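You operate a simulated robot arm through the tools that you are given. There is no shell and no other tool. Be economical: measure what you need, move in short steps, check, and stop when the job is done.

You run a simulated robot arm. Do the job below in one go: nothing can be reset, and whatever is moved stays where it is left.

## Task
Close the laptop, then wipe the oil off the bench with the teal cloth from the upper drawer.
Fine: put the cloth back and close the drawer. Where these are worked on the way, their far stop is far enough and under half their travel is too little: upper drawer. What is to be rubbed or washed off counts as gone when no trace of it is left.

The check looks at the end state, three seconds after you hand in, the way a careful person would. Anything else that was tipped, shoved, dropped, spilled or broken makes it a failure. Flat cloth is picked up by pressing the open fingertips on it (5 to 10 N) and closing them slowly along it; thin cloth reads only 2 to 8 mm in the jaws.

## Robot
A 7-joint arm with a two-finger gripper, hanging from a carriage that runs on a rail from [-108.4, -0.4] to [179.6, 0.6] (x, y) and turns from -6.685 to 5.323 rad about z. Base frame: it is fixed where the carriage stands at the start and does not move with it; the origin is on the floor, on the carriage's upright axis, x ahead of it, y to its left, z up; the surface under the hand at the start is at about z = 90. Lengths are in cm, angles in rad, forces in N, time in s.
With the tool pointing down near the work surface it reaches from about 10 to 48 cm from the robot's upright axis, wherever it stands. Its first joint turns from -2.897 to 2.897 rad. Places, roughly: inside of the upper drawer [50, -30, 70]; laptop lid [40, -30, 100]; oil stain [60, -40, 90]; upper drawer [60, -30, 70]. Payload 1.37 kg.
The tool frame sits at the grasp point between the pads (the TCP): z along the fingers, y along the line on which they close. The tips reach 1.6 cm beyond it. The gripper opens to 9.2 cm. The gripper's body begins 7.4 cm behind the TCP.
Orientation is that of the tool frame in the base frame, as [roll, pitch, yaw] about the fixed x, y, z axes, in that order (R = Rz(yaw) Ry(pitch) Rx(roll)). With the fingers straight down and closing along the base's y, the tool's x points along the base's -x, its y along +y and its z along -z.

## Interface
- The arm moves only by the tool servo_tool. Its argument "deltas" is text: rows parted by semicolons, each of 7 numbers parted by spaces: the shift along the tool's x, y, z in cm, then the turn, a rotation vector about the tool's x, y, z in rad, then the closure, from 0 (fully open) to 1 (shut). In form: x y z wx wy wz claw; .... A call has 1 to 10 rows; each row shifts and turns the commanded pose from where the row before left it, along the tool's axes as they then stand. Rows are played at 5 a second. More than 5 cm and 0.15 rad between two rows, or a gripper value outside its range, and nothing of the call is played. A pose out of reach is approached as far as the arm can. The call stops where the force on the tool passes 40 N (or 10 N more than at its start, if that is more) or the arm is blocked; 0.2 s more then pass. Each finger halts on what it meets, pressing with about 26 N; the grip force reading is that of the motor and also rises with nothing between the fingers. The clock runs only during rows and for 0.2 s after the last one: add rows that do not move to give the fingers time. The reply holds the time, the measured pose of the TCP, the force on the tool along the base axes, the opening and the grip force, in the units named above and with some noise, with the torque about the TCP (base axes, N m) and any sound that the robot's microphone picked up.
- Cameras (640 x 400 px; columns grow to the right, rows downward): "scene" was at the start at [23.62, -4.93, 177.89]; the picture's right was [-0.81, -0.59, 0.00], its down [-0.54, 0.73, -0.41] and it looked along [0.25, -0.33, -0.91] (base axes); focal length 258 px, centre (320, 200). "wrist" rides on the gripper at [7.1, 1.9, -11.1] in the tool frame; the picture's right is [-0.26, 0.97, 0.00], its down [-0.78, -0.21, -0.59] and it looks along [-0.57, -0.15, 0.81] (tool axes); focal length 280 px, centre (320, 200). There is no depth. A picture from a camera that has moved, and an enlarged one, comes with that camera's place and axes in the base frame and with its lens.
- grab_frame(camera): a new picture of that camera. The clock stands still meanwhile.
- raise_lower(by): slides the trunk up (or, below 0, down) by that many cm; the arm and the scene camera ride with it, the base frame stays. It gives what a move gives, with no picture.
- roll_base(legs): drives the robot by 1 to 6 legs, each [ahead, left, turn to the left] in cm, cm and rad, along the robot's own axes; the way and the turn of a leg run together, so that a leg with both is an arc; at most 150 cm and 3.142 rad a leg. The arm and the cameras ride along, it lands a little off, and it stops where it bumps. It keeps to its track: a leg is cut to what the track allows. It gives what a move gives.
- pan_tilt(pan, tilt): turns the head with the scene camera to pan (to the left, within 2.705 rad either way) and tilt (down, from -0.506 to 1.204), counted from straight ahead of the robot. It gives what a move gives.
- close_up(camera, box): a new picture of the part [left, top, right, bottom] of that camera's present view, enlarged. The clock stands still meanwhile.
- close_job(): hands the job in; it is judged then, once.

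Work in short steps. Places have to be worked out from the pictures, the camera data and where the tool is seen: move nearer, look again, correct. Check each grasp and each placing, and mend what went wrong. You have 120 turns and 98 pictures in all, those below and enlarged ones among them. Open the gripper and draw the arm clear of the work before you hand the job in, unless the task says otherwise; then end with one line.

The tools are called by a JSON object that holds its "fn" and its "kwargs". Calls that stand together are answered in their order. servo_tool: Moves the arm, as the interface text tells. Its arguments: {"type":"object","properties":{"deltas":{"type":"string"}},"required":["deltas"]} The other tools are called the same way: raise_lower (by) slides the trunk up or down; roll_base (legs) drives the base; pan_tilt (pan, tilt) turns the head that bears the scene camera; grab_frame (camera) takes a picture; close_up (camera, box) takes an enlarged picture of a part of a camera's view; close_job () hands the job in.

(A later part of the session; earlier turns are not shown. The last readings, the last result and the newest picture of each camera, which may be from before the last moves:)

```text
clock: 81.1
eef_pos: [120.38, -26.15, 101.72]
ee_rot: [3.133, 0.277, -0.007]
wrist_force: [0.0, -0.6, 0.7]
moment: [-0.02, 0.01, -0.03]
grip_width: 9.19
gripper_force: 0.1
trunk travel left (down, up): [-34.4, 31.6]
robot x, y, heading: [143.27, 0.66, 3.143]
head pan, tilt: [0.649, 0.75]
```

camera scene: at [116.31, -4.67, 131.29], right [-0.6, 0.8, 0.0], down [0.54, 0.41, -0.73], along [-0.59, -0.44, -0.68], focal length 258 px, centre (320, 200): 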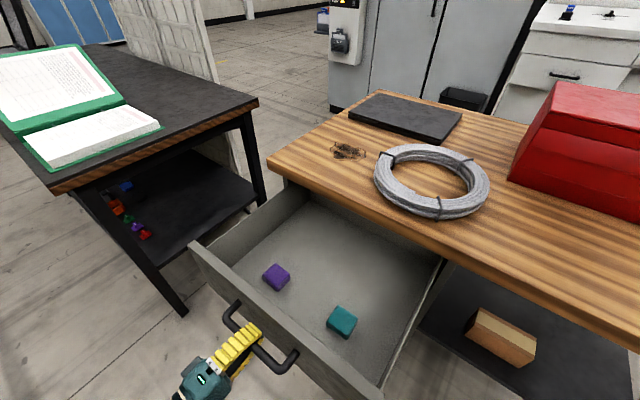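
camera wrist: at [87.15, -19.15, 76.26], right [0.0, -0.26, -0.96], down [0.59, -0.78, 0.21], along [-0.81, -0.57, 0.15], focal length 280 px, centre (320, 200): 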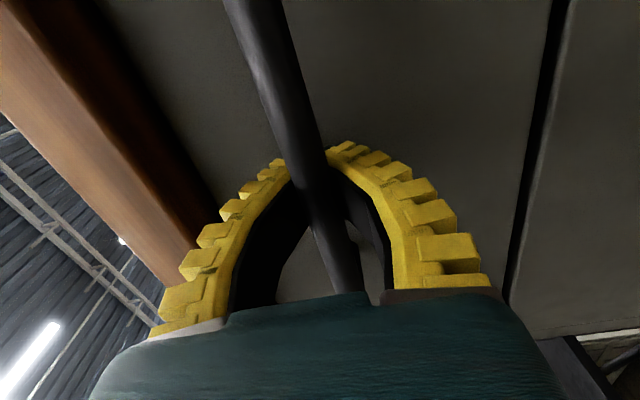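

Nearly vertical. I finish the pitch, drive 12 cm ahead and move over the teal cloth at safe height.

{"fn": "servo_tool", "kwargs": {"deltas": "0 0 0 0 0.138 0 0; 0 0 0 0 0.139 0 0; 0 0 0 0 0 0 0"}}

{"fn": "roll_base", "kwargs": {"legs": [[12, 0, 0]]}}

{"fn": "servo_tool", "kwargs": {"deltas": "-4 -2.7 0 0 0 0 0; -4 -2.7 0 0 0 0 0; -4 -2.7 0 0 0 0 0; -3.8 -2.6 0 0 0 0 0; 0 0 4 0 0 0 0; 0 0 0 0 0 0 0"}}

{"fn": "grab_frame", "kwargs": {"camera": "wrist"}}

{"fn": "grab_frame", "kwargs": {"camera": "scene"}}

```text
clock: 81.9
eef_pos: [120.05, -26.59, 100.67]
ee_rot: [3.129, 0.005, -0.006]
wrist_force: [0.3, -0.4, -0.1]
moment: [-0.01, 0.02, -0.02]
grip_width: 9.2
gripper_force: 0.0
out of reach, approached as far as the arm can: row 2
trunk travel left (down, up): [-34.4, 31.6]
robot x, y, heading: [143.64, 0.74, 3.142]
head pan, tilt: [0.649, 0.75]
```

```text
clock: 83.2
eef_pos: [108.07, -26.68, 100.63]
ee_rot: [3.13, 0.005, -0.002]
wrist_force: [-0.2, -1.3, 0.4]
moment: [0.0, 0.0, -0.03]
grip_width: 9.21
gripper_force: 0.0
trunk travel left (down, up): [-34.4, 31.6]
robot x, y, heading: [131.12, 0.37, -3.138]
head pan, tilt: [0.649, 0.75]
```

```text
clock: 84.5
eef_pos: [92.17, -16.15, 96.57]
ee_rot: [3.13, 0.003, -0.004]
wrist_force: [0.3, -0.1, -0.3]
moment: [-0.01, -0.01, 0.0]
grip_width: 9.19
gripper_force: 0.1
trunk travel left (down, up): [-34.4, 31.6]
robot x, y, heading: [131.47, 0.52, -3.139]
head pan, tilt: [0.649, 0.75]
```

```text
68 pictures are left
camera wrist: at [99.21, -17.7, 107.64], right [-0.27, -0.96, 0.01], down [-0.78, 0.22, 0.59], along [-0.57, 0.15, -0.81], focal length 280 px, centre (320, 200)
```

wrist: 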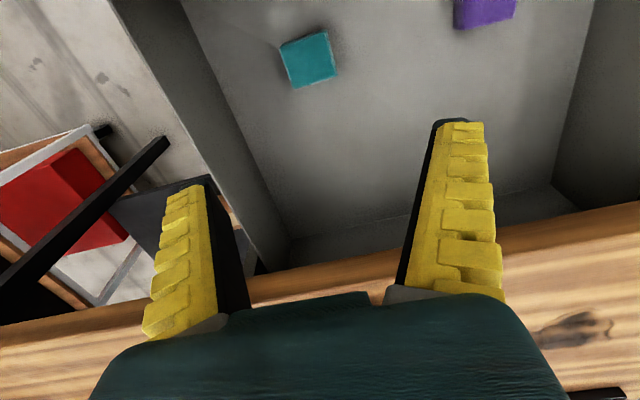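

```text
67 pictures are left
camera scene: at [104.88, -4.68, 155.13], right [-0.61, 0.8, 0.0], down [0.54, 0.41, -0.73], along [-0.58, -0.44, -0.68], focal length 258 px, centre (320, 200)
```

scene: 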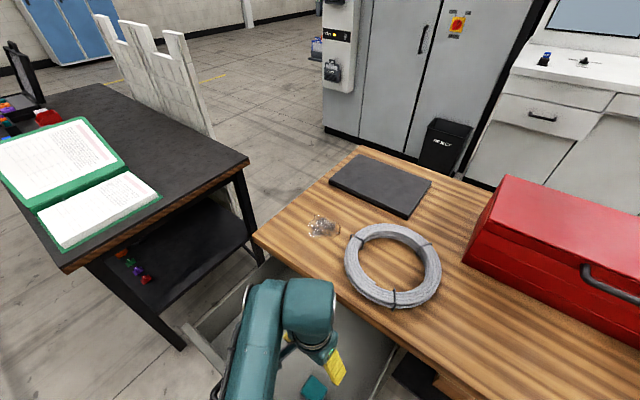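

The teal cloth centre now reads about (93.4, −15). I centre over it and descend part-way, then look again.

{"fn": "servo_tool", "kwargs": {"deltas": "1.2 -1.05 0 0 0 0 0; 0 0 4.5 0 0 0 0; 0 0 4.5 0 0 0 0; 0 0 4.5 0 0 0 0; 0 0 4 0 0 0 0; 0 0 0 0 0 0 0"}}

{"fn": "grab_frame", "kwargs": {"camera": "wrist"}}

{"fn": "grab_frame", "kwargs": {"camera": "scene"}}

```text
clock: 86.0
eef_pos: [93.37, -15.06, 79.05]
ee_rot: [3.128, 0.006, -0.004]
wrist_force: [0.0, -0.3, 0.1]
moment: [-0.02, 0.01, -0.04]
grip_width: 9.18
gripper_force: 0.0
trunk travel left (down, up): [-34.4, 31.6]
robot x, y, heading: [131.62, 0.39, -3.14]
head pan, tilt: [0.649, 0.75]
```

```text
66 pictures are left
camera wrist: at [100.48, -16.76, 90.21], right [-0.27, -0.96, 0.01], down [-0.78, 0.22, 0.59], along [-0.57, 0.15, -0.81], focal length 280 px, centre (320, 200)
```

wrist: 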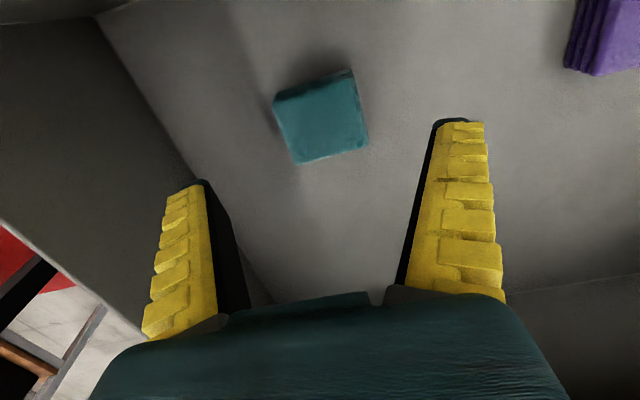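

```text
65 pictures are left
camera scene: at [104.88, -4.68, 155.14], right [-0.61, 0.8, 0.0], down [0.54, 0.41, -0.73], along [-0.58, -0.44, -0.68], focal length 258 px, centre (320, 200)
```

scene: 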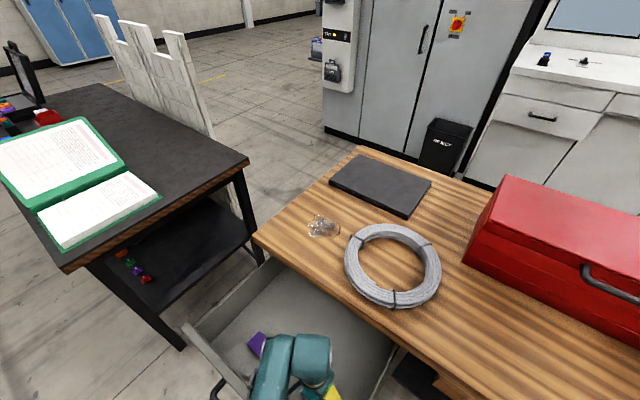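

Triangulated, the cloth top is near z 70–71, centre (93.6, −15.1). I descend in steps, watching the force.

{"fn": "servo_tool", "kwargs": {"deltas": "0.2 0 3 0 0 0 0; 0 0 3 0 0 0 0; 0 0 2 0 0 0 0; 0 0 1 0 0 0 0; 0 0 0 0 0 0 0"}}

{"fn": "grab_frame", "kwargs": {"camera": "wrist"}}

```text
clock: 87.2
eef_pos: [93.45, -15.21, 70.06]
ee_rot: [3.13, 0.004, -0.002]
wrist_force: [-0.9, 0.1, -0.1]
moment: [-0.01, -0.01, -0.02]
grip_width: 9.17
gripper_force: 0.0
trunk travel left (down, up): [-34.4, 31.6]
robot x, y, heading: [131.43, 0.04, -3.139]
head pan, tilt: [0.649, 0.75]
```

```text
64 pictures are left
camera wrist: at [100.58, -16.93, 81.18], right [-0.27, -0.96, 0.01], down [-0.78, 0.22, 0.59], along [-0.57, 0.15, -0.81], focal length 280 px, centre (320, 200)
```

wrist: 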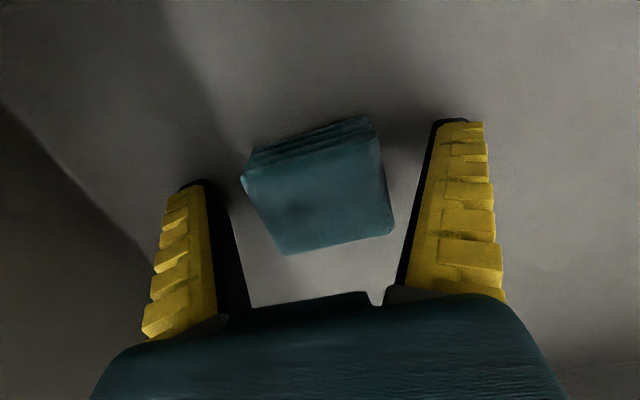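

The cloth lies between the fingers, with its top near z 70 and the floor around 67.5. I ease down in small steps until light contact.

{"fn": "servo_tool", "kwargs": {"deltas": "0 0 0.4 0 0 0 0; 0 0 0.3 0 0 0 0; 0 0 0 0 0 0 0"}}

```text
clock: 88.0
eef_pos: [93.35, -15.24, 69.5]
ee_rot: [3.128, 0.006, -0.004]
wrist_force: [2.5, -1.5, 14.0]
moment: [0.84, -0.03, -0.21]
grip_width: 9.13
gripper_force: 0.0
trunk travel left (down, up): [-34.4, 31.6]
robot x, y, heading: [131.03, 0.11, -3.141]
head pan, tilt: [0.649, 0.75]
```

Floor contact at tip z≈67.9. I back off 0.3 cm and close slowly on the cloth.

{"fn": "servo_tool", "kwargs": {"deltas": "0 0 -0.3 0 0 0 0; 0 0 0 0 0 0 0.2; 0 0 0 0 0 0 0.4; 0 0 0 0 0 0 0.6; 0 0 0 0 0 0 0.8; 0 0 0 0 0 0 1; 0 0 0 0 0 0 1; 0 0 0 0 0 0 1"}}

{"fn": "grab_frame", "kwargs": {"camera": "wrist"}}

```text
clock: 89.0
eef_pos: [92.9, -15.04, 70.12]
ee_rot: [3.134, 0.017, -0.003]
wrist_force: [0.2, 7.1, 16.3]
moment: [0.71, -0.13, 0.02]
grip_width: 5.63
gripper_force: 25.4
trunk travel left (down, up): [-34.4, 31.6]
robot x, y, heading: [131.49, 0.49, -3.146]
head pan, tilt: [0.649, 0.75]
stopped in row 5: the force on the tool passed its limit at 46 N (the readings are from after the stop); the commanded pose is now the measured one
```

```text
63 pictures are left
camera wrist: at [100.13, -16.79, 81.2], right [-0.27, -0.96, 0.01], down [-0.77, 0.22, 0.6], along [-0.58, 0.15, -0.8], focal length 280 px, centre (320, 200)
```

wrist: 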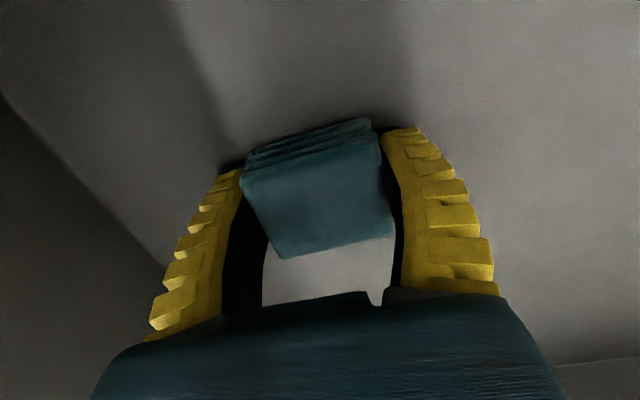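

The cloth is gripped at 5.6 cm, with 25 N. I lift a little with the grip held.

{"fn": "servo_tool", "kwargs": {"deltas": "0 0 -0.3 0 0 0 1; 0 0 -0.5 0 0 0 1; 0 0 -1 0 0 0 1; 0 0 -2 0 0 0 1; 0 0 -3 0 0 0 1; 0 0 0 0 0 0 1"}}

{"fn": "grab_frame", "kwargs": {"camera": "wrist"}}

```text
clock: 90.4
eef_pos: [93.3, -15.12, 76.81]
ee_rot: [3.131, 0.012, -0.003]
wrist_force: [-0.1, -0.4, -0.7]
moment: [0.0, -0.02, 0.04]
grip_width: 0.0
gripper_force: 26.1
trunk travel left (down, up): [-34.4, 31.6]
robot x, y, heading: [131.36, 0.63, -3.143]
head pan, tilt: [0.649, 0.75]
```

```text
62 pictures are left
camera wrist: at [100.48, -16.83, 88.03], right [-0.27, -0.96, 0.01], down [-0.77, 0.22, 0.6], along [-0.58, 0.15, -0.8], focal length 280 px, centre (320, 200)
```

wrist: 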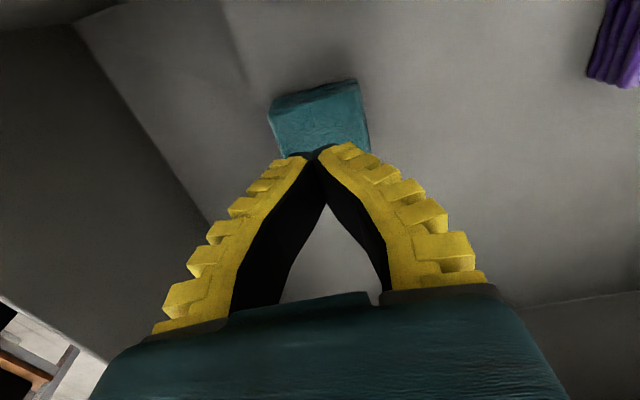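

The cloth slipped out and stayed in place, centre about (94, −15.2). I'll use the advised way: press the part-open tips on its top lightly and close slowly along it.

{"fn": "servo_tool", "kwargs": {"deltas": "0.6 0 0 0 0 0 0.55; 0 0 2 0 0 0 0.55; 0 0 2 0 0 0 0.55; 0 0 0.5 0 0 0 0.55; 0 0 0 0 0 0 0.55"}}

{"fn": "servo_tool", "kwargs": {"deltas": "0 0 0.3 0 0 0 0.55; 0 0 0 0 0 0 0.55"}}

{"fn": "grab_frame", "kwargs": {"camera": "wrist"}}

```text
clock: 91.4
eef_pos: [93.06, -15.4, 73.14]
ee_rot: [3.13, 0.03, -0.005]
wrist_force: [-0.5, 1.8, 7.0]
moment: [0.23, -0.04, 0.02]
grip_width: 4.59
gripper_force: 3.0
trunk travel left (down, up): [-34.4, 31.6]
robot x, y, heading: [131.31, 0.04, -3.138]
head pan, tilt: [0.649, 0.75]
stopped in row 5: the force on the tool passed its limit at 45 N (the readings are from after the stop); the commanded pose is now the measured one
```

```text
clock: 92.0
eef_pos: [92.72, -15.44, 72.94]
ee_rot: [3.128, 0.031, -0.005]
wrist_force: [0.8, 4.1, 30.5]
moment: [0.51, -0.22, -0.18]
grip_width: 4.29
gripper_force: 2.5
trunk travel left (down, up): [-34.4, 31.6]
robot x, y, heading: [131.18, 0.23, -3.139]
head pan, tilt: [0.649, 0.75]
```

```text
61 pictures are left
camera wrist: at [100.16, -17.07, 83.99], right [-0.27, -0.96, 0.02], down [-0.76, 0.22, 0.61], along [-0.59, 0.15, -0.79], focal length 280 px, centre (320, 200)
```

wrist: 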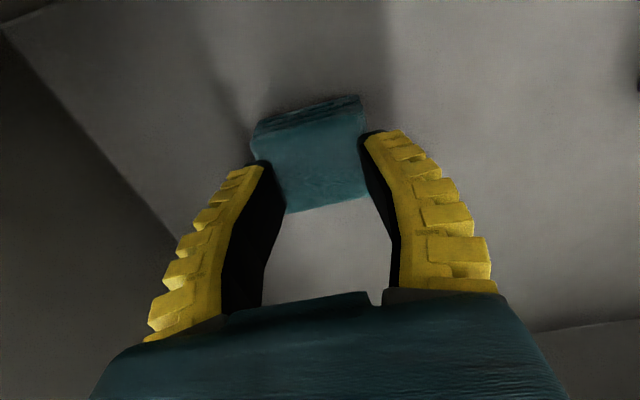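

Tips rest on the cloth's top at z≈71.3 with 30 N, too hard. I ease off to under 10 N before closing.

{"fn": "servo_tool", "kwargs": {"deltas": "0.5 0 -0.35 0 0 0 0.5; 0 0 0 0 -0.03 0 0.5; 0 0 0 0 0 0 0.5"}}

```text
clock: 92.8
eef_pos: [93.07, -15.28, 73.11]
ee_rot: [3.129, 0.059, -0.007]
wrist_force: [-21.8, 1.5, 10.8]
moment: [-0.31, -3.53, -0.22]
grip_width: 4.91
gripper_force: 2.1
trunk travel left (down, up): [-34.4, 31.6]
robot x, y, heading: [131.11, 0.28, -3.144]
head pan, tilt: [0.649, 0.75]
```

The sideways force and moment show that the wrist camera housing is pressing on the drawer front. I back off toward −x, rise clear, and turn the tool so that the camera faces −y.

{"fn": "servo_tool", "kwargs": {"deltas": "-0.8 0 -0.5 0 0.05 0 0.5; 0 0 -3 0 0 0 0.2; 0 0 -4 0 0 0 0; 0 0 -4.5 0 0 0 0; 0 0 -4.5 0 0 0 0; 0 0 -4.5 0 0 0 0; 0 0 0 0 0 0 0"}}

{"fn": "servo_tool", "kwargs": {"deltas": "0 0 0 0 0 0.145 0; 0 0 0 0 0 0.145 0; 0 0 0 0 0 0.145 0; 0 0 0 0 0 0.145 0; 0 0 0 0 0 0.145 0; 0 0 0 0 0 0.145 0; 0 0 0 0 0 0.145 0; 0 0 0 0 0 0.145 0; 0 0 0 0 0 0.145 0; 0 0 0 0 0 0.145 0"}}

{"fn": "grab_frame", "kwargs": {"camera": "wrist"}}

```text
clock: 94.4
eef_pos: [92.97, -14.84, 94.03]
ee_rot: [3.129, 0.001, -0.005]
wrist_force: [0.2, -0.1, 0.0]
moment: [0.02, -0.03, 0.0]
grip_width: 9.18
gripper_force: 0.0
trunk travel left (down, up): [-34.4, 31.6]
robot x, y, heading: [131.52, 0.85, -3.138]
head pan, tilt: [0.649, 0.75]
```

```text
clock: 96.6
eef_pos: [93.02, -15.03, 94.07]
ee_rot: [3.136, -0.012, -1.457]
wrist_force: [0.4, 0.7, -0.2]
moment: [0.0, 0.03, -0.01]
grip_width: 9.17
gripper_force: 0.1
trunk travel left (down, up): [-34.4, 31.6]
robot x, y, heading: [131.43, 0.68, -3.139]
head pan, tilt: [0.649, 0.75]
```

```text
60 pictures are left
camera wrist: at [91.94, -22.04, 105.37], right [-0.99, 0.15, 0.0], down [0.12, 0.81, 0.58], along [0.09, 0.57, -0.82], focal length 280 px, centre (320, 200)
```

wrist: 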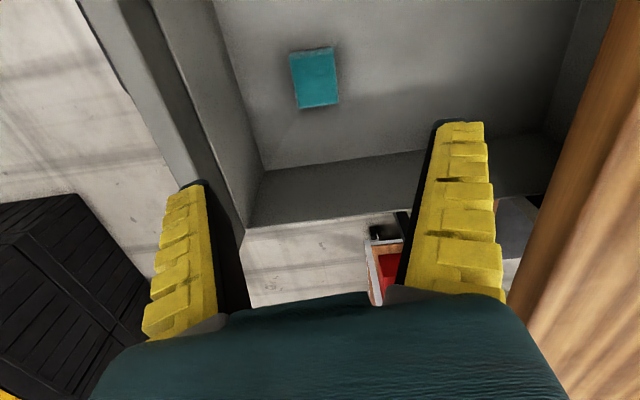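

The turn worked: camera now sits on the −y side and the fingers close along x. Cloth centre is (93.7, −15.1). I align and descend around it.

{"fn": "servo_tool", "kwargs": {"deltas": "0 0 0 0 0 0.114 0; 0 -0.6 4 0 0 0 0; 0 0 4.5 0 0 0 0; 0 0 4.5 0 0 0 0; 0 0 4.5 0 0 0 0; 0 0 3 0 0 0 0; 0 0 1.5 0 0 0 0; 0 0 1 0 0 0 0; 0 0 0 0 0 0 0"}}

{"fn": "grab_frame", "kwargs": {"camera": "wrist"}}

```text
clock: 98.6
eef_pos: [93.76, -15.41, 70.81]
ee_rot: [3.137, -0.012, -1.569]
wrist_force: [-0.5, -0.1, -0.3]
moment: [-0.01, 0.03, -0.03]
grip_width: 9.18
gripper_force: 0.0
trunk travel left (down, up): [-34.4, 31.6]
robot x, y, heading: [131.61, 0.03, -3.144]
head pan, tilt: [0.649, 0.75]
```

```text
59 pictures are left
camera wrist: at [91.83, -22.24, 82.18], right [-0.97, 0.26, 0.0], down [0.21, 0.79, 0.58], along [0.15, 0.56, -0.82], focal length 280 px, centre (320, 200)
```

wrist: 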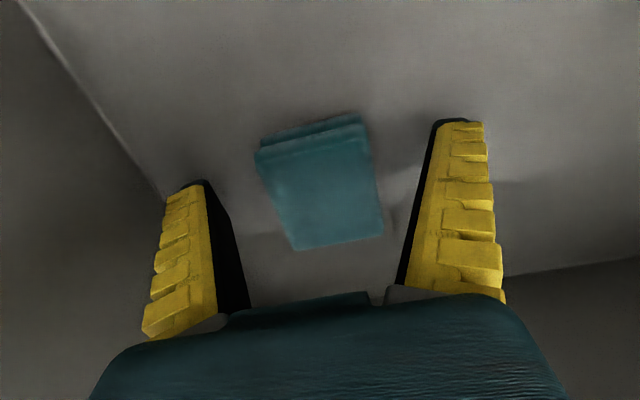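

The cloth sits well between the fingers. I go 0.5 cm lower and close slowly.

{"fn": "servo_tool", "kwargs": {"deltas": "0 0 0.5 0 0 0 0; 0 0 0 0 0 0 0.15; 0 0 0 0 0 0 0.3; 0 0 0 0 0 0 0.4; 0 0 0 0 0 0 0.5; 0 0 0 0 0 0 0.6; 0 0 0 0 0 0 0.7"}}

```text
clock: 100.2
eef_pos: [93.77, -15.38, 70.54]
ee_rot: [3.139, -0.012, -1.569]
wrist_force: [2.7, 0.8, 7.2]
moment: [0.04, -0.06, -0.03]
grip_width: 4.66
gripper_force: 25.7
trunk travel left (down, up): [-34.4, 31.6]
robot x, y, heading: [131.25, 0.34, -3.141]
head pan, tilt: [0.649, 0.75]
```

Gripping at 4.66 cm with 26 N and only a light floor force. I close fully and lift slowly.

{"fn": "servo_tool", "kwargs": {"deltas": "0 0 0 0 0 0 0.85; 0 0 0 0 0 0 1; 0 0 0 0 0 0 1; 0 0 -0.3 0 0 0 1; 0 0 -0.3 0 0 0 1; 0 0 -0.4 0 0 0 1; 0 0 -0.5 0 0 0 1; 0 0 0 0 0 0 1"}}

{"fn": "grab_frame", "kwargs": {"camera": "wrist"}}

```text
clock: 102.0
eef_pos: [93.59, -15.45, 72.01]
ee_rot: [3.137, -0.013, -1.568]
wrist_force: [0.6, 0.2, 0.4]
moment: [0.02, -0.02, 0.01]
grip_width: 4.59
gripper_force: 25.9
trunk travel left (down, up): [-34.4, 31.6]
robot x, y, heading: [131.59, 0.42, -3.142]
head pan, tilt: [0.649, 0.75]
```

```text
58 pictures are left
camera wrist: at [91.65, -22.19, 83.32], right [-0.97, 0.26, 0.0], down [0.21, 0.79, 0.58], along [0.15, 0.56, -0.82], focal length 280 px, centre (320, 200)
```

wrist: 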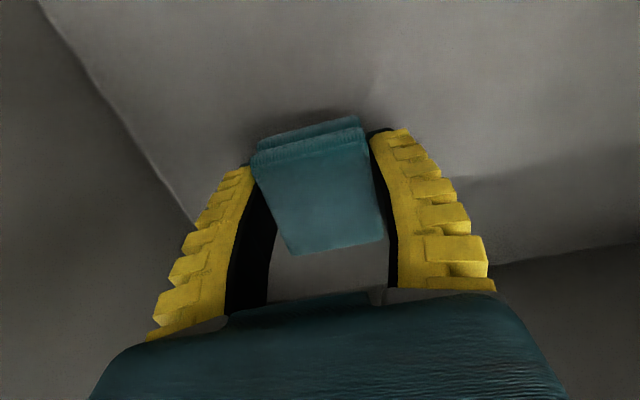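

Cloth is held (4.6 cm, shadow below it). I lift it slowly out of the drawer and raise the trunk for bench work.

{"fn": "servo_tool", "kwargs": {"deltas": "0 0 -1.5 0 0 0 1; 0 0 -2 0 0 0 1; 0 0 -2 0 0 0 1; 0 0 -2 0 0 0 1; 0 0 -2 0 0 0 1; 0 0 -2 0 0 0 1; 0 0 -2 0 0 0 1; 0 0 0 0 0 0 1"}}

{"fn": "raise_lower", "kwargs": {"by": 26}}

{"fn": "pan_tilt", "kwargs": {"pan": 0.6, "tilt": 1.0}}

{"fn": "grab_frame", "kwargs": {"camera": "scene"}}

```text
clock: 103.8
eef_pos: [93.57, -15.14, 85.48]
ee_rot: [3.14, -0.012, -1.57]
wrist_force: [-0.3, -0.2, -0.1]
moment: [0.0, -0.03, -0.01]
grip_width: 4.63
gripper_force: 25.7
trunk travel left (down, up): [-34.4, 31.6]
robot x, y, heading: [131.36, 0.42, -3.143]
head pan, tilt: [0.649, 0.75]
```

```text
clock: 106.5
eef_pos: [93.63, -15.05, 111.46]
ee_rot: [3.138, -0.012, -1.569]
wrist_force: [0.8, 0.3, -0.8]
moment: [-0.02, 0.01, 0.0]
grip_width: 4.61
gripper_force: 26.5
trunk travel left (down, up): [-60.4, 5.6]
robot x, y, heading: [131.28, 0.7, -3.145]
head pan, tilt: [0.649, 0.75]
```

```text
clock: 107.2
eef_pos: [93.56, -15.05, 111.41]
ee_rot: [3.137, -0.013, -1.568]
wrist_force: [-0.6, -0.4, 0.5]
moment: [0.04, -0.01, 0.02]
grip_width: 4.62
gripper_force: 25.8
trunk travel left (down, up): [-60.4, 5.6]
robot x, y, heading: [131.54, 0.43, -3.141]
head pan, tilt: [0.6, 1.0]
```

```text
57 pictures are left
camera scene: at [105.73, -3.59, 179.23], right [-0.57, 0.82, 0.0], down [0.69, 0.48, -0.54], along [-0.45, -0.31, -0.84], focal length 258 px, centre (320, 200)
```

scene: 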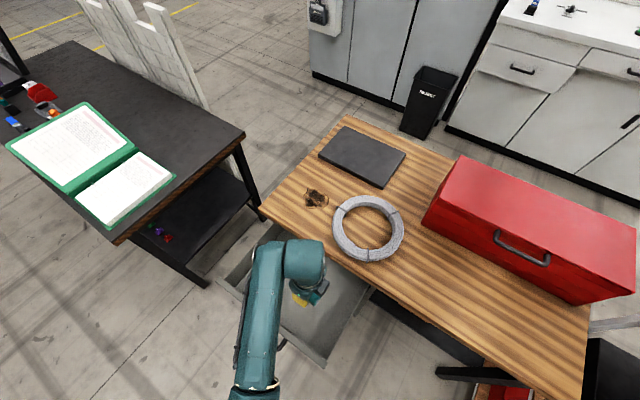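

Oil centre reads about (59, −37.8); the coil reaches only to y≈−26. I swing the arm over to y −37 first, then drive in over the oil.

{"fn": "servo_tool", "kwargs": {"deltas": "3.7 -1.7 0 0 0 0 1; 3.7 -1.7 0 0 0 0 1; 3.7 -1.7 0 0 0 0 1; 3.7 -1.7 0 0 0 0 1; 3.7 -1.7 0 0 0 0 1; 3.7 -1.7 0 0 0 0 1; 0 0 0 0 0 0 1"}}

{"fn": "roll_base", "kwargs": {"legs": [[44, 0, 0]]}}

{"fn": "grab_frame", "kwargs": {"camera": "wrist"}}

{"fn": "grab_frame", "kwargs": {"camera": "scene"}}

```text
clock: 108.8
eef_pos: [103.89, -37.21, 111.79]
ee_rot: [3.139, -0.012, -1.57]
wrist_force: [0.3, 0.2, -0.7]
moment: [0.0, 0.0, -0.01]
grip_width: 4.62
gripper_force: 26.0
trunk travel left (down, up): [-60.4, 5.6]
robot x, y, heading: [131.5, 0.67, -3.14]
head pan, tilt: [0.6, 1.0]
```

```text
clock: 111.5
eef_pos: [59.84, -37.18, 111.79]
ee_rot: [3.138, -0.013, -1.571]
wrist_force: [-0.8, 0.2, -0.3]
moment: [0.02, -0.01, -0.03]
grip_width: 4.6
gripper_force: 26.1
trunk travel left (down, up): [-60.4, 5.6]
robot x, y, heading: [87.4, 0.29, 3.141]
head pan, tilt: [0.6, 1.0]
```

```text
56 pictures are left
camera wrist: at [57.9, -44.14, 123.1], right [-0.97, 0.26, 0.0], down [0.21, 0.79, 0.58], along [0.15, 0.56, -0.82], focal length 280 px, centre (320, 200)
```

wrist: 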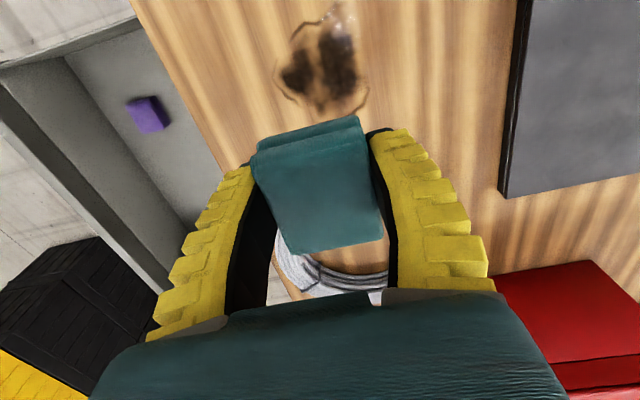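

```text
55 pictures are left
camera scene: at [61.72, -3.7, 179.22], right [-0.56, 0.83, 0.0], down [0.69, 0.47, -0.54], along [-0.45, -0.3, -0.84], focal length 258 px, centre (320, 200)
```

scene: 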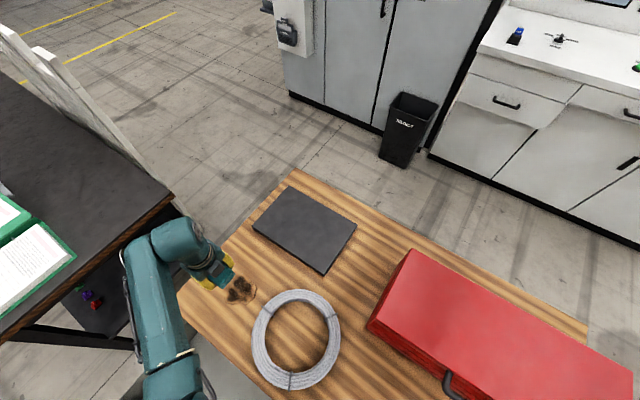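

Oil spans about x 54.5–64.5, y −43.5…−32.8. I centre over it and come down to just above the surface.

{"fn": "servo_tool", "kwargs": {"deltas": "0.8 0.3 4 0 0 0 1; 0 0 4.5 0 0 0 1; 0 0 4.5 0 0 0 1; 0 0 3 0 0 0 1; 0 0 1 0 0 0 1; 0 0 0.5 0 0 0 1; 0 0 0.5 0 0 0 1; 0 0 0 0 0 0 1"}}

```text
clock: 113.3
eef_pos: [59.38, -38.2, 95.44]
ee_rot: [3.14, -0.013, -1.571]
wrist_force: [-1.8, -0.4, 0.2]
moment: [0.01, 0.02, 0.0]
grip_width: 4.62
gripper_force: 25.7
out of reach, approached as far as the arm can: row 5, 7
trunk travel left (down, up): [-60.4, 5.6]
robot x, y, heading: [87.22, 0.73, 3.137]
head pan, tilt: [0.6, 1.0]
```

Slightly out of reach. I rise, bring the base 7 cm closer, compensate with the arm, and lower the trunk a bit.

{"fn": "servo_tool", "kwargs": {"deltas": "0 0 -4.5 0 0 0 1; 0 0 -4.5 0 0 0 1; 0 -3.5 0 0 0 0 1; 0 -3.5 0 0 0 0 1; 0 0 0 0 0 0 1"}}

{"fn": "roll_base", "kwargs": {"legs": [[7, 0, 0]]}}

{"fn": "raise_lower", "kwargs": {"by": -8}}

```text
clock: 114.5
eef_pos: [66.56, -38.19, 104.44]
ee_rot: [3.138, -0.011, -1.572]
wrist_force: [0.1, -0.2, -0.5]
moment: [-0.04, 0.0, 0.02]
grip_width: 4.6
gripper_force: 25.8
trunk travel left (down, up): [-60.4, 5.6]
robot x, y, heading: [87.05, 0.04, 3.136]
head pan, tilt: [0.6, 1.0]
```

```text
clock: 115.5
eef_pos: [59.73, -38.19, 104.49]
ee_rot: [3.139, -0.012, -1.573]
wrist_force: [0.4, -0.2, -0.9]
moment: [0.0, 0.01, -0.02]
grip_width: 4.61
gripper_force: 25.8
trunk travel left (down, up): [-60.4, 5.6]
robot x, y, heading: [80.78, 0.56, 3.137]
head pan, tilt: [0.6, 1.0]
```

```text
clock: 116.7
eef_pos: [59.81, -38.2, 96.53]
ee_rot: [3.139, -0.011, -1.571]
wrist_force: [0.0, -0.1, -0.6]
moment: [-0.01, -0.01, -0.01]
grip_width: 4.61
gripper_force: 25.6
trunk travel left (down, up): [-52.4, 13.6]
robot x, y, heading: [80.37, 0.36, 3.139]
head pan, tilt: [0.6, 1.0]
```

Now I descend gently to contact.

{"fn": "servo_tool", "kwargs": {"deltas": "0 0 1.5 0 0 0 1; 0 0 1 0 0 0 1; 0 0 0.7 0 0 0 1; 0 0 0 0 0 0 1"}}

{"fn": "servo_tool", "kwargs": {"deltas": "0 0 0.3 0 0 0 1; 0 0 0 0 0 0 1"}}

```text
clock: 117.7
eef_pos: [59.68, -38.28, 93.16]
ee_rot: [3.139, -0.014, -1.571]
wrist_force: [1.1, 0.2, 0.0]
moment: [-0.02, 0.0, 0.0]
grip_width: 4.61
gripper_force: 25.9
trunk travel left (down, up): [-52.4, 13.6]
robot x, y, heading: [80.36, 0.12, 3.139]
head pan, tilt: [0.6, 1.0]
```

```text
clock: 118.3
eef_pos: [59.75, -38.21, 92.79]
ee_rot: [3.139, -0.012, -1.57]
wrist_force: [-0.1, 0.6, 0.0]
moment: [-0.01, 0.0, -0.02]
grip_width: 4.6
gripper_force: 26.3
trunk travel left (down, up): [-52.4, 13.6]
robot x, y, heading: [80.71, 0.32, 3.144]
head pan, tilt: [0.6, 1.0]
```

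No contact yet; a bit lower still.

{"fn": "servo_tool", "kwargs": {"deltas": "0 0 0.2 0 0 0 1; 0 0 0 0 0 0 1"}}

{"fn": "servo_tool", "kwargs": {"deltas": "0 0 0.2 0 0 0 1; 0 0 0 0 0 0 1"}}

```text
clock: 118.9
eef_pos: [59.74, -38.16, 92.81]
ee_rot: [3.138, -0.012, -1.569]
wrist_force: [0.7, -1.0, -0.2]
moment: [0.0, -0.02, -0.01]
grip_width: 4.62
gripper_force: 25.3
trunk travel left (down, up): [-52.4, 13.6]
robot x, y, heading: [80.35, 0.24, 3.139]
head pan, tilt: [0.6, 1.0]
```

```text
clock: 119.5
eef_pos: [59.64, -38.18, 92.54]
ee_rot: [3.137, -0.012, -1.572]
wrist_force: [0.1, -0.4, -0.4]
moment: [-0.01, 0.0, -0.01]
grip_width: 4.62
gripper_force: 26.4
trunk travel left (down, up): [-52.4, 13.6]
robot x, y, heading: [80.27, 0.18, 3.14]
head pan, tilt: [0.6, 1.0]
```

{"fn": "servo_tool", "kwargs": {"deltas": "0 0 0.3 0 0 0 1; 0 0 0 0 0 0 1; 0 0 0.2 0 0 0 1; 0 0 0 0 0 0 1"}}

{"fn": "grab_frame", "kwargs": {"camera": "wrist"}}

```text
clock: 120.5
eef_pos: [59.78, -38.34, 92.19]
ee_rot: [3.138, -0.012, -1.57]
wrist_force: [1.7, 3.1, 7.7]
moment: [0.01, -0.07, 0.0]
grip_width: 4.64
gripper_force: 25.7
trunk travel left (down, up): [-52.4, 13.6]
robot x, y, heading: [80.78, 0.27, 3.139]
head pan, tilt: [0.6, 1.0]
```

```text
54 pictures are left
camera wrist: at [57.75, -45.05, 103.39], right [-0.97, 0.26, 0.0], down [0.21, 0.79, 0.58], along [0.15, 0.56, -0.82], focal length 280 px, centre (320, 200)
```

wrist: 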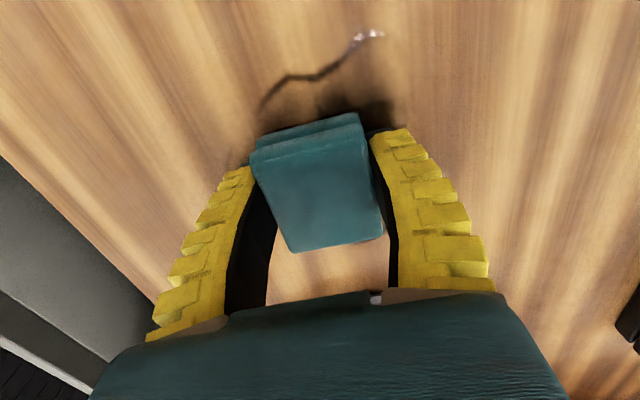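

Contact at 7.7 N. I start wiping strokes along y at the middle lane and then neighbouring lanes.

{"fn": "servo_tool", "kwargs": {"deltas": "2.2 0 0.05 0 0 0 1; 2.2 0 0 0 0 0 1; 2.2 0 0 0 0 0 1; -2.6 0 0 0 0 0 1; -2.6 0 0 0 0 0 1; -2.6 0 0 0 0 0 1; -2.6 0 0 0 0 0 1; -2.6 0 0 0 0 0 1; 0 1.5 0 0 0 0 1; 0 1.5 0 0 0 0 1"}}

{"fn": "servo_tool", "kwargs": {"deltas": "2.6 0 0 0 0 0 1; 2.6 0 0 0 0 0 1; 2.6 0 0 0 0 0 1; 2.6 0 0 0 0 0 1; 2.6 0 0 0 0 0 1; 0 1.5 0 0 0 0 1; 0 1.3 0 0 0 0 1; -2.6 0 0 0 0 0 1; -2.6 0 0 0 0 0 1; -2.6 0 0 0 0 0 1"}}

{"fn": "grab_frame", "kwargs": {"camera": "wrist"}}

```text
clock: 122.7
eef_pos: [56.85, -31.96, 92.08]
ee_rot: [3.139, -0.014, -1.57]
wrist_force: [11.8, 0.1, 27.8]
moment: [-0.19, -0.19, 0.03]
grip_width: 4.85
gripper_force: 26.1
trunk travel left (down, up): [-52.4, 13.6]
robot x, y, heading: [80.54, 0.15, 3.142]
head pan, tilt: [0.6, 1.0]
```

```text
clock: 124.9
eef_pos: [52.62, -40.48, 91.59]
ee_rot: [3.133, -0.037, -1.568]
wrist_force: [12.8, 3.1, 31.1]
moment: [0.28, -0.46, -0.14]
grip_width: 4.82
gripper_force: 25.6
out of reach, approached as far as the arm can: row 6, 7, 9, 10
trunk travel left (down, up): [-52.4, 13.6]
robot x, y, heading: [80.72, 0.02, -3.139]
head pan, tilt: [0.6, 1.0]
stopped in row 10: the force on the tool passed its limit at 64 N (the readings are from after the stop); the commanded pose is now the measured one
```

```text
53 pictures are left
camera wrist: at [50.85, -47.04, 103.05], right [-0.97, 0.26, 0.0], down [0.21, 0.8, 0.56], along [0.15, 0.54, -0.83], focal length 280 px, centre (320, 200)
```

wrist: 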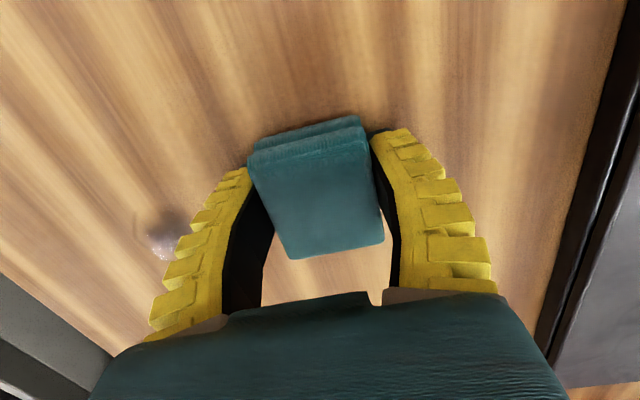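

The middle and the −x side are clean; some residue is left near (63, −38.5). I lift slightly, move to that lane, and re-contact with less force.

{"fn": "servo_tool", "kwargs": {"deltas": "0 0 -1.2 0 0 0 1; 0 -3.3 0 0 0 0 1; 2 -3.3 0 0 0 0 1; 2 -3.3 0 0 0 0 1; 0 0 0 0 0 0 1; 0 0 0.4 0 0 0 1; 0 0 0 0 0 0 1"}}

```text
clock: 125.6
eef_pos: [55.38, -42.38, 91.59]
ee_rot: [3.124, -0.036, -1.566]
wrist_force: [0.2, 1.2, 14.8]
moment: [0.24, -0.38, 0.05]
grip_width: 4.69
gripper_force: 26.3
out of reach, approached as far as the arm can: row 1, 2
trunk travel left (down, up): [-52.4, 13.6]
robot x, y, heading: [80.42, 0.46, 3.14]
head pan, tilt: [0.6, 1.0]
stopped in row 3: the force on the tool passed its limit at 56 N (the readings are from after the stop); the commanded pose is now the measured one
```

The arm is at a joint limit here; I use the trunk to lift 2 cm.

{"fn": "raise_lower", "kwargs": {"by": 2}}

{"fn": "servo_tool", "kwargs": {"deltas": "0 -2 0 0 0 0 1; 0 -2 0 0 0 0 1; 0 -2 0 0 0 0 1; 0 -1.5 0 0 0 0 1; 0 0 0 0 0 0 1"}}

```text
clock: 126.3
eef_pos: [55.51, -42.1, 93.51]
ee_rot: [3.127, -0.031, -1.565]
wrist_force: [0.0, 0.9, -0.1]
moment: [-0.02, -0.02, -0.02]
grip_width: 4.6
gripper_force: 25.6
trunk travel left (down, up): [-54.4, 11.6]
robot x, y, heading: [80.35, 0.46, 3.141]
head pan, tilt: [0.6, 1.0]
```

```text
clock: 127.5
eef_pos: [62.03, -44.04, 91.75]
ee_rot: [3.129, -0.03, -1.566]
wrist_force: [-0.6, 0.2, 0.0]
moment: [-0.01, 0.02, -0.01]
grip_width: 4.58
gripper_force: 26.3
out of reach, approached as far as the arm can: row 1, 2, 3, 4
trunk travel left (down, up): [-54.4, 11.6]
robot x, y, heading: [80.41, 0.16, 3.137]
head pan, tilt: [0.6, 1.0]
```

I'm at the reach limit in y. I raise, bring the base 14 cm closer and re-position over the remaining residue.

{"fn": "raise_lower", "kwargs": {"by": 8}}

{"fn": "roll_base", "kwargs": {"legs": [[14, 0, 0]]}}

{"fn": "servo_tool", "kwargs": {"deltas": "-1.5 -4 0 0 0 0 1; -1.5 -4 0 0 0 0 1; -1.5 -4 0 0 0 0 1; -1.5 -2.5 0 0 0 0 1; 0 0 0 0.012 0 0 1; 0 0 0 0 0 0 1"}}

{"fn": "grab_frame", "kwargs": {"camera": "wrist"}}

```text
clock: 128.6
eef_pos: [62.0, -44.04, 99.82]
ee_rot: [3.127, -0.029, -1.566]
wrist_force: [0.2, -0.1, -0.3]
moment: [0.0, -0.01, 0.03]
grip_width: 4.63
gripper_force: 26.0
trunk travel left (down, up): [-62.4, 3.6]
robot x, y, heading: [80.51, 0.4, 3.136]
head pan, tilt: [0.6, 1.0]
```

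```text
clock: 130.0
eef_pos: [48.11, -44.01, 99.83]
ee_rot: [3.127, -0.033, -1.566]
wrist_force: [-0.3, 0.2, -0.4]
moment: [-0.01, -0.02, 0.01]
grip_width: 4.59
gripper_force: 26.1
trunk travel left (down, up): [-62.4, 3.6]
robot x, y, heading: [66.79, 0.3, 3.136]
head pan, tilt: [0.6, 1.0]
```

```text
clock: 131.4
eef_pos: [56.62, -42.73, 95.26]
ee_rot: [-3.13, -0.036, -1.553]
wrist_force: [1.6, -0.3, -1.3]
moment: [-0.01, -0.01, 0.0]
grip_width: 4.58
gripper_force: 26.2
out of reach, approached as far as the arm can: row 1, 2, 3, 4
trunk travel left (down, up): [-62.4, 3.6]
robot x, y, heading: [66.24, 0.04, 3.137]
head pan, tilt: [0.6, 1.0]
```

```text
52 pictures are left
camera wrist: at [54.76, -49.23, 106.64], right [-0.97, 0.25, -0.02], down [0.19, 0.8, 0.56], along [0.15, 0.54, -0.83], focal length 280 px, centre (320, 200)
```

wrist: 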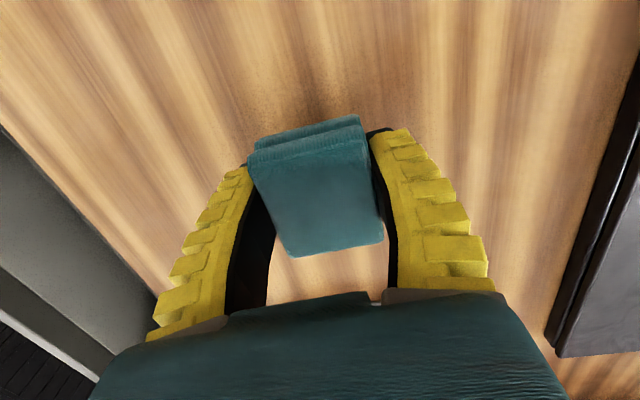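

The wrist joint is at its limit since the camera faces away from the robot. I lift a little and turn the tool back by about 1.4 rad in the air.

{"fn": "raise_lower", "kwargs": {"by": 2}}

{"fn": "servo_tool", "kwargs": {"deltas": "0 0 0 0 0 -0.145 1; 0 0 0 0 0 -0.145 1; 0 0 0 0 0 -0.145 1; 0 0 0 0 0 -0.145 1; 0 0 0 0 0 -0.145 1; 0 0 0 0 0 -0.145 1; 0 0 0 0 0 -0.145 1; 0 0 0 0 0 -0.145 1; 0 0 0 0 0 -0.145 1; 0 0 0 0 0 -0.145 1"}}

```text
clock: 132.0
eef_pos: [56.64, -42.56, 97.13]
ee_rot: [-3.13, -0.034, -1.554]
wrist_force: [0.6, 0.3, 0.2]
moment: [0.0, 0.02, -0.02]
grip_width: 4.59
gripper_force: 25.9
trunk travel left (down, up): [-64.4, 1.6]
robot x, y, heading: [66.44, 0.16, 3.14]
head pan, tilt: [0.6, 1.0]
```

```text
clock: 134.2
eef_pos: [56.55, -42.71, 97.22]
ee_rot: [3.108, -0.014, -0.101]
wrist_force: [-0.2, 0.0, 0.5]
moment: [0.02, 0.05, -0.02]
grip_width: 4.58
gripper_force: 26.6
trunk travel left (down, up): [-64.4, 1.6]
robot x, y, heading: [66.61, 0.27, 3.143]
head pan, tilt: [0.6, 1.0]
```

Now I level the tool, move to (62.5, −38) and look.

{"fn": "servo_tool", "kwargs": {"deltas": "0 0 0 0.033 -0.014 -0.1 1; 3 -2.4 0 0 0 0 1; 3 -2.3 0 0 0 0 1; 0 0 2 0 0 0 1; 0 0 1.5 0 0 0 1; 0 0 0 0 0 0 1"}}

{"fn": "grab_frame", "kwargs": {"camera": "wrist"}}

```text
clock: 135.6
eef_pos: [62.52, -40.29, 92.76]
ee_rot: [3.142, 0.003, -0.004]
wrist_force: [-0.5, 0.6, -0.9]
moment: [-0.03, -0.01, -0.02]
grip_width: 4.61
gripper_force: 26.3
out of reach, approached as far as the arm can: row 2, 3, 5
trunk travel left (down, up): [-64.4, 1.6]
robot x, y, heading: [66.92, 0.13, 3.14]
head pan, tilt: [0.6, 1.0]
```

```text
51 pictures are left
camera wrist: at [69.59, -42.18, 103.98], right [-0.27, -0.96, 0.0], down [-0.78, 0.21, 0.59], along [-0.57, 0.16, -0.81], focal length 280 px, centre (320, 200)
```

wrist: 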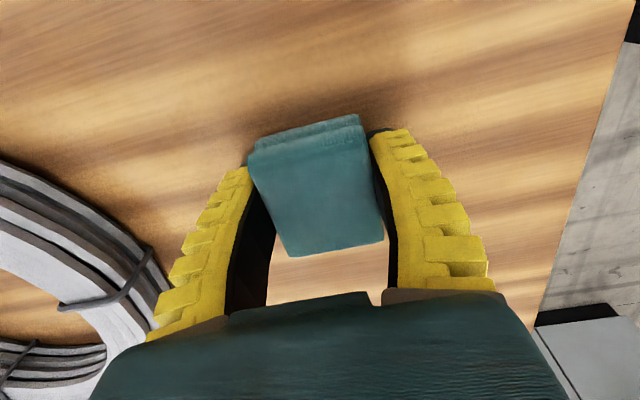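

Reach is limited by the raised trunk. I lift the arm and lower the trunk by 12 to give it more room.

{"fn": "servo_tool", "kwargs": {"deltas": "0 -1 -4.5 0 0 0 1; 0 -1 -4.5 0 0 0 1; 0 0 -4 0 0 0 1; 0 0 0 0 0 0 1"}}

{"fn": "raise_lower", "kwargs": {"by": -12}}

{"fn": "grab_frame", "kwargs": {"camera": "scene"}}

```text
clock: 136.6
eef_pos: [61.73, -45.23, 99.81]
ee_rot: [-3.14, 0.003, -0.003]
wrist_force: [-0.9, -0.6, -0.8]
moment: [0.0, 0.02, 0.01]
grip_width: 4.62
gripper_force: 25.7
out of reach, approached as far as the arm can: row 1, 2, 3
trunk travel left (down, up): [-64.4, 1.6]
robot x, y, heading: [66.44, 0.11, 3.14]
head pan, tilt: [0.6, 1.0]
```

```text
clock: 137.7
eef_pos: [61.83, -45.37, 91.58]
ee_rot: [-3.128, 0.003, -0.004]
wrist_force: [1.2, 13.3, 25.7]
moment: [-0.23, -0.05, 0.05]
grip_width: 4.79
gripper_force: 26.2
trunk travel left (down, up): [-55.7, 10.3]
robot x, y, heading: [66.63, -0.11, 3.139]
head pan, tilt: [0.6, 1.0]
stopped: the force on the tool passed its limit at 102 N (the readings are from after the stop); the commanded pose is now the measured one
```

```text
50 pictures are left
camera scene: at [40.96, -3.72, 174.48], right [-0.56, 0.83, 0.0], down [0.7, 0.47, -0.54], along [-0.45, -0.3, -0.84], focal length 258 px, centre (320, 200)
```

scene: 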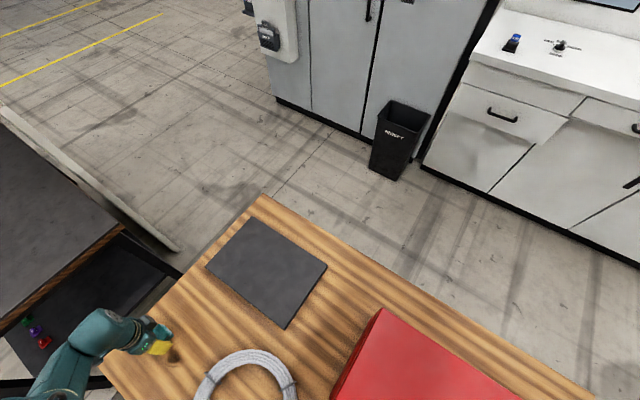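

The trunk drop pressed too hard since the arm had not risen as asked. I raise the trunk again, then turn the base left by 1 rad so the arm works in a more relaxed posture facing the oil.

{"fn": "raise_lower", "kwargs": {"by": 10}}

{"fn": "roll_base", "kwargs": {"legs": [[0, 0, 1.0]]}}

{"fn": "grab_frame", "kwargs": {"camera": "wrist"}}

```text
clock: 139.0
eef_pos: [61.72, -45.33, 101.56]
ee_rot: [-3.133, 0.002, -0.004]
wrist_force: [0.3, -0.5, -0.6]
moment: [0.0, 0.0, 0.0]
grip_width: 4.61
gripper_force: 25.9
trunk travel left (down, up): [-65.7, 0.3]
robot x, y, heading: [66.64, 0.62, 3.14]
head pan, tilt: [0.6, 1.0]
```

```text
clock: 142.0
eef_pos: [102.94, -27.85, 101.5]
ee_rot: [-3.132, 0.004, 1.015]
wrist_force: [0.2, 0.5, 0.2]
moment: [0.01, -0.02, 0.02]
grip_width: 4.61
gripper_force: 26.3
trunk travel left (down, up): [-65.7, 0.3]
robot x, y, heading: [66.52, 0.45, -2.123]
head pan, tilt: [0.6, 1.0]
```

```text
49 pictures are left
camera wrist: at [108.36, -22.74, 112.7], right [0.68, -0.73, -0.01], down [-0.59, -0.55, 0.59], along [-0.44, -0.4, -0.81], focal length 280 px, centre (320, 200)
```

wrist: 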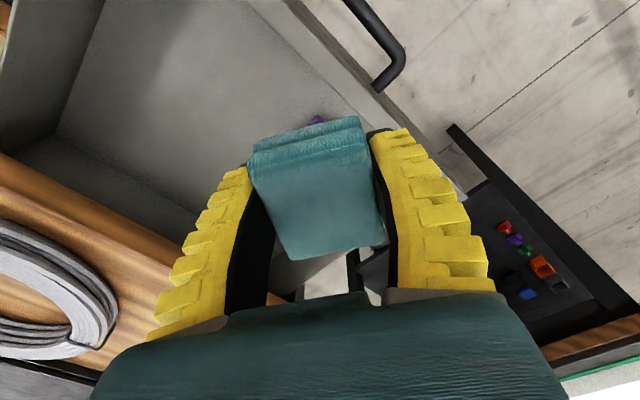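

Turned cleanly. I bring the tool back over the oil in ten steps at this height.

{"fn": "servo_tool", "kwargs": {"deltas": "-3 -2.95 0 0 0 0 1; -3 -2.95 0 0 0 0 1; -3 -2.95 0 0 0 0 1; -3 -2.95 0 0 0 0 1; -3 -2.95 0 0 0 0 1; -3 -2.95 0 0 0 0 1; -3 -2.95 0 0 0 0 1; -3 -2.95 0 0 0 0 1; -3 -2.95 0 0 0 0 1; -3 -2.95 0 0 0 0 1"}}

{"fn": "grab_frame", "kwargs": {"camera": "wrist"}}

```text
clock: 144.2
eef_pos: [65.33, -42.28, 96.36]
ee_rot: [-3.134, 0.004, 1.017]
wrist_force: [1.0, -0.7, 0.0]
moment: [-0.05, 0.04, -0.02]
grip_width: 4.63
gripper_force: 25.5
out of reach, approached as far as the arm can: row 1, 2, 3, 4, 5, 6, 7
trunk travel left (down, up): [-65.7, 0.3]
robot x, y, heading: [67.05, 0.07, -2.127]
head pan, tilt: [0.6, 1.0]
```

```text
48 pictures are left
camera wrist: at [70.79, -37.13, 107.58], right [0.68, -0.73, -0.01], down [-0.59, -0.55, 0.59], along [-0.44, -0.4, -0.81], focal length 280 px, centre (320, 200)
```

wrist: 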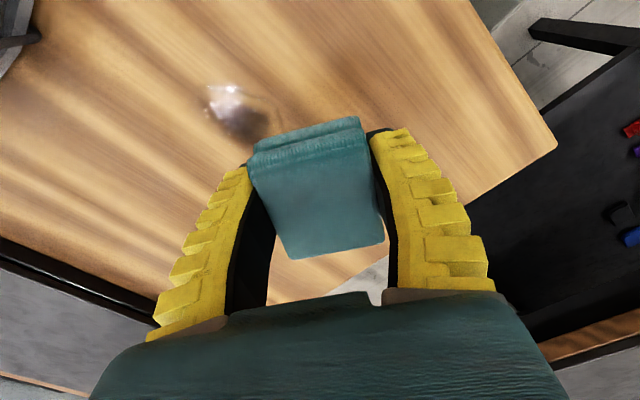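

Residue is now seen at about (63, −38). I rise toward it and check that the arm follows before lowering the trunk.

{"fn": "servo_tool", "kwargs": {"deltas": "1.1 -1.8 -2 0 0 0 1; 1.1 -1.8 -2 0 0 0 1; 0 0 -3 0 0 0 1; 0 0 -3 0 0 0 1; 0 0 0 0 0 0 1"}}

```text
clock: 145.4
eef_pos: [63.55, -44.9, 100.69]
ee_rot: [-3.13, 0.0, 1.014]
wrist_force: [0.2, -0.8, 0.4]
moment: [0.0, -0.01, 0.01]
grip_width: 4.58
gripper_force: 25.8
out of reach, approached as far as the arm can: row 1, 2, 3, 4
trunk travel left (down, up): [-65.7, 0.3]
robot x, y, heading: [66.34, 0.17, -2.124]
head pan, tilt: [0.6, 1.0]
```

The arm seems caught in an awkward posture: it cannot come nearer. I tilt the tool outward a bit, draw it in and up, then untilt, to shake the posture loose.

{"fn": "servo_tool", "kwargs": {"deltas": "0 0 0 0 -0.14 0 1; 0 0 0 0 -0.14 0 1; 0 0 0 0 -0.14 0 1; 3 -1.5 -2 0 0 0 1; 3 -1.5 -2 0 0 0 1; 3 -1.5 -2 0 0 0 1; 0 0 0 0 0 0 1"}}

{"fn": "grab_frame", "kwargs": {"camera": "scene"}}

```text
clock: 147.0
eef_pos: [66.29, -42.3, 92.69]
ee_rot: [-3.13, 0.421, 1.02]
wrist_force: [-0.6, -0.2, -0.3]
moment: [-0.02, 0.01, -0.01]
grip_width: 4.63
gripper_force: 26.1
out of reach, approached as far as the arm can: row 1, 2, 3, 4, 5, 6
trunk travel left (down, up): [-65.7, 0.3]
robot x, y, heading: [66.48, 0.32, -2.126]
head pan, tilt: [0.6, 1.0]
```

```text
47 pictures are left
camera scene: at [56.5, -23.83, 184.5], right [-1.0, -0.05, 0.0], down [-0.04, 0.84, -0.54], along [0.03, -0.54, -0.84], focal length 258 px, centre (320, 200)
```

scene: 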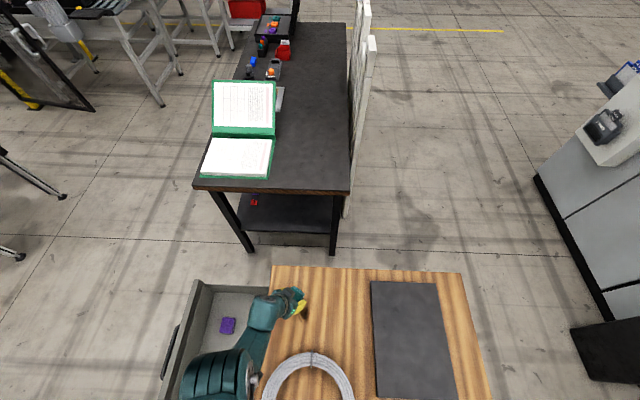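

Outward tilt makes it worse, so I tilt the other way and try to draw in and up.

{"fn": "servo_tool", "kwargs": {"deltas": "0 0 0 0 0.14 0 1; 0 0 0 0 0.14 0 1; 0 0 0 0 0.14 0 1; 0 0 0 0 0.14 0 1; 0 0 0 0 0.14 0 1; 0 0 -2 0 0 0 1; 2 -1 -2 0 0 0 1; 2 -1 -2 0 0 0 1; 0 0 0 0 0 0 1"}}

{"fn": "grab_frame", "kwargs": {"camera": "scene"}}

```text
clock: 149.0
eef_pos: [65.2, -38.46, 100.45]
ee_rot: [-3.133, -0.279, 1.011]
wrist_force: [0.1, -0.9, 0.3]
moment: [-0.03, -0.02, 0.06]
grip_width: 4.57
gripper_force: 26.0
out of reach, approached as far as the arm can: row 2, 3, 4, 5, 7, 8
trunk travel left (down, up): [-65.7, 0.3]
robot x, y, heading: [66.86, 0.3, -2.125]
head pan, tilt: [0.6, 1.0]
```

```text
46 pictures are left
camera scene: at [56.5, -23.83, 184.5], right [-1.0, -0.05, 0.0], down [-0.04, 0.84, -0.54], along [0.03, -0.54, -0.84], focal length 258 px, centre (320, 200)
```

scene: 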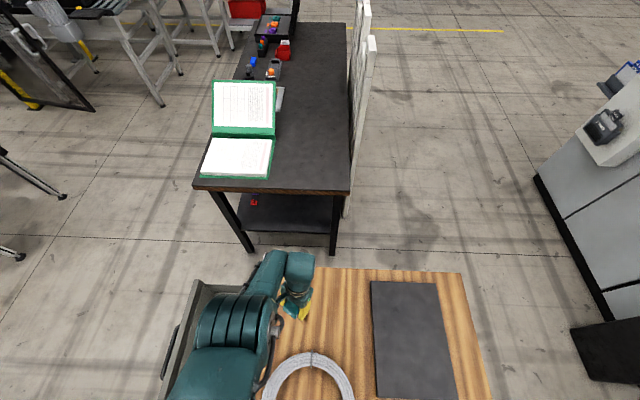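

The elbow moved up with the inward tilt. I go on tilting inward and up a bit more to fold the arm back.

{"fn": "servo_tool", "kwargs": {"deltas": "0 0 -2 0 0.12 0 1; 0 0 -2 0 0.12 0 1; 0 0 -3 0 0.1 0 1; 2 0 -3 0 0 0 1; 2 0 -3 0 0 0 1; 2 0 -2 0 0 0 1; 0 0 0 0 0 0 1"}}

{"fn": "grab_frame", "kwargs": {"camera": "scene"}}

```text
clock: 150.6
eef_pos: [63.68, -40.63, 116.22]
ee_rot: [-3.131, -0.623, 1.009]
wrist_force: [0.3, -0.4, -0.7]
moment: [0.0, -0.02, 0.0]
grip_width: 4.62
gripper_force: 25.9
out of reach, approached as far as the arm can: row 2, 3, 5, 6
trunk travel left (down, up): [-65.7, 0.3]
robot x, y, heading: [66.57, 0.04, -2.121]
head pan, tilt: [0.6, 1.0]
```

```text
45 pictures are left
camera scene: at [56.5, -23.83, 184.5], right [-1.0, -0.05, 0.0], down [-0.04, 0.84, -0.54], along [0.03, -0.54, -0.84], focal length 258 px, centre (320, 200)
```

scene: 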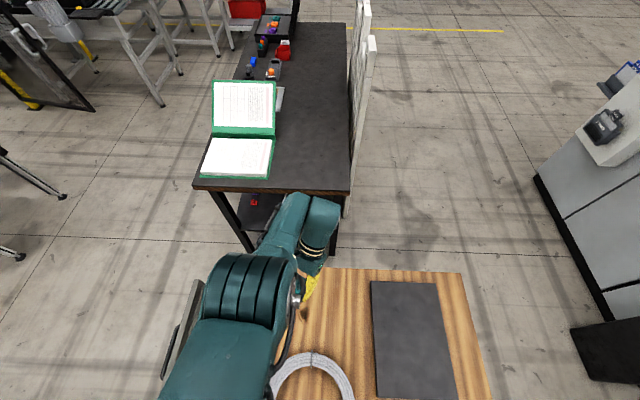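

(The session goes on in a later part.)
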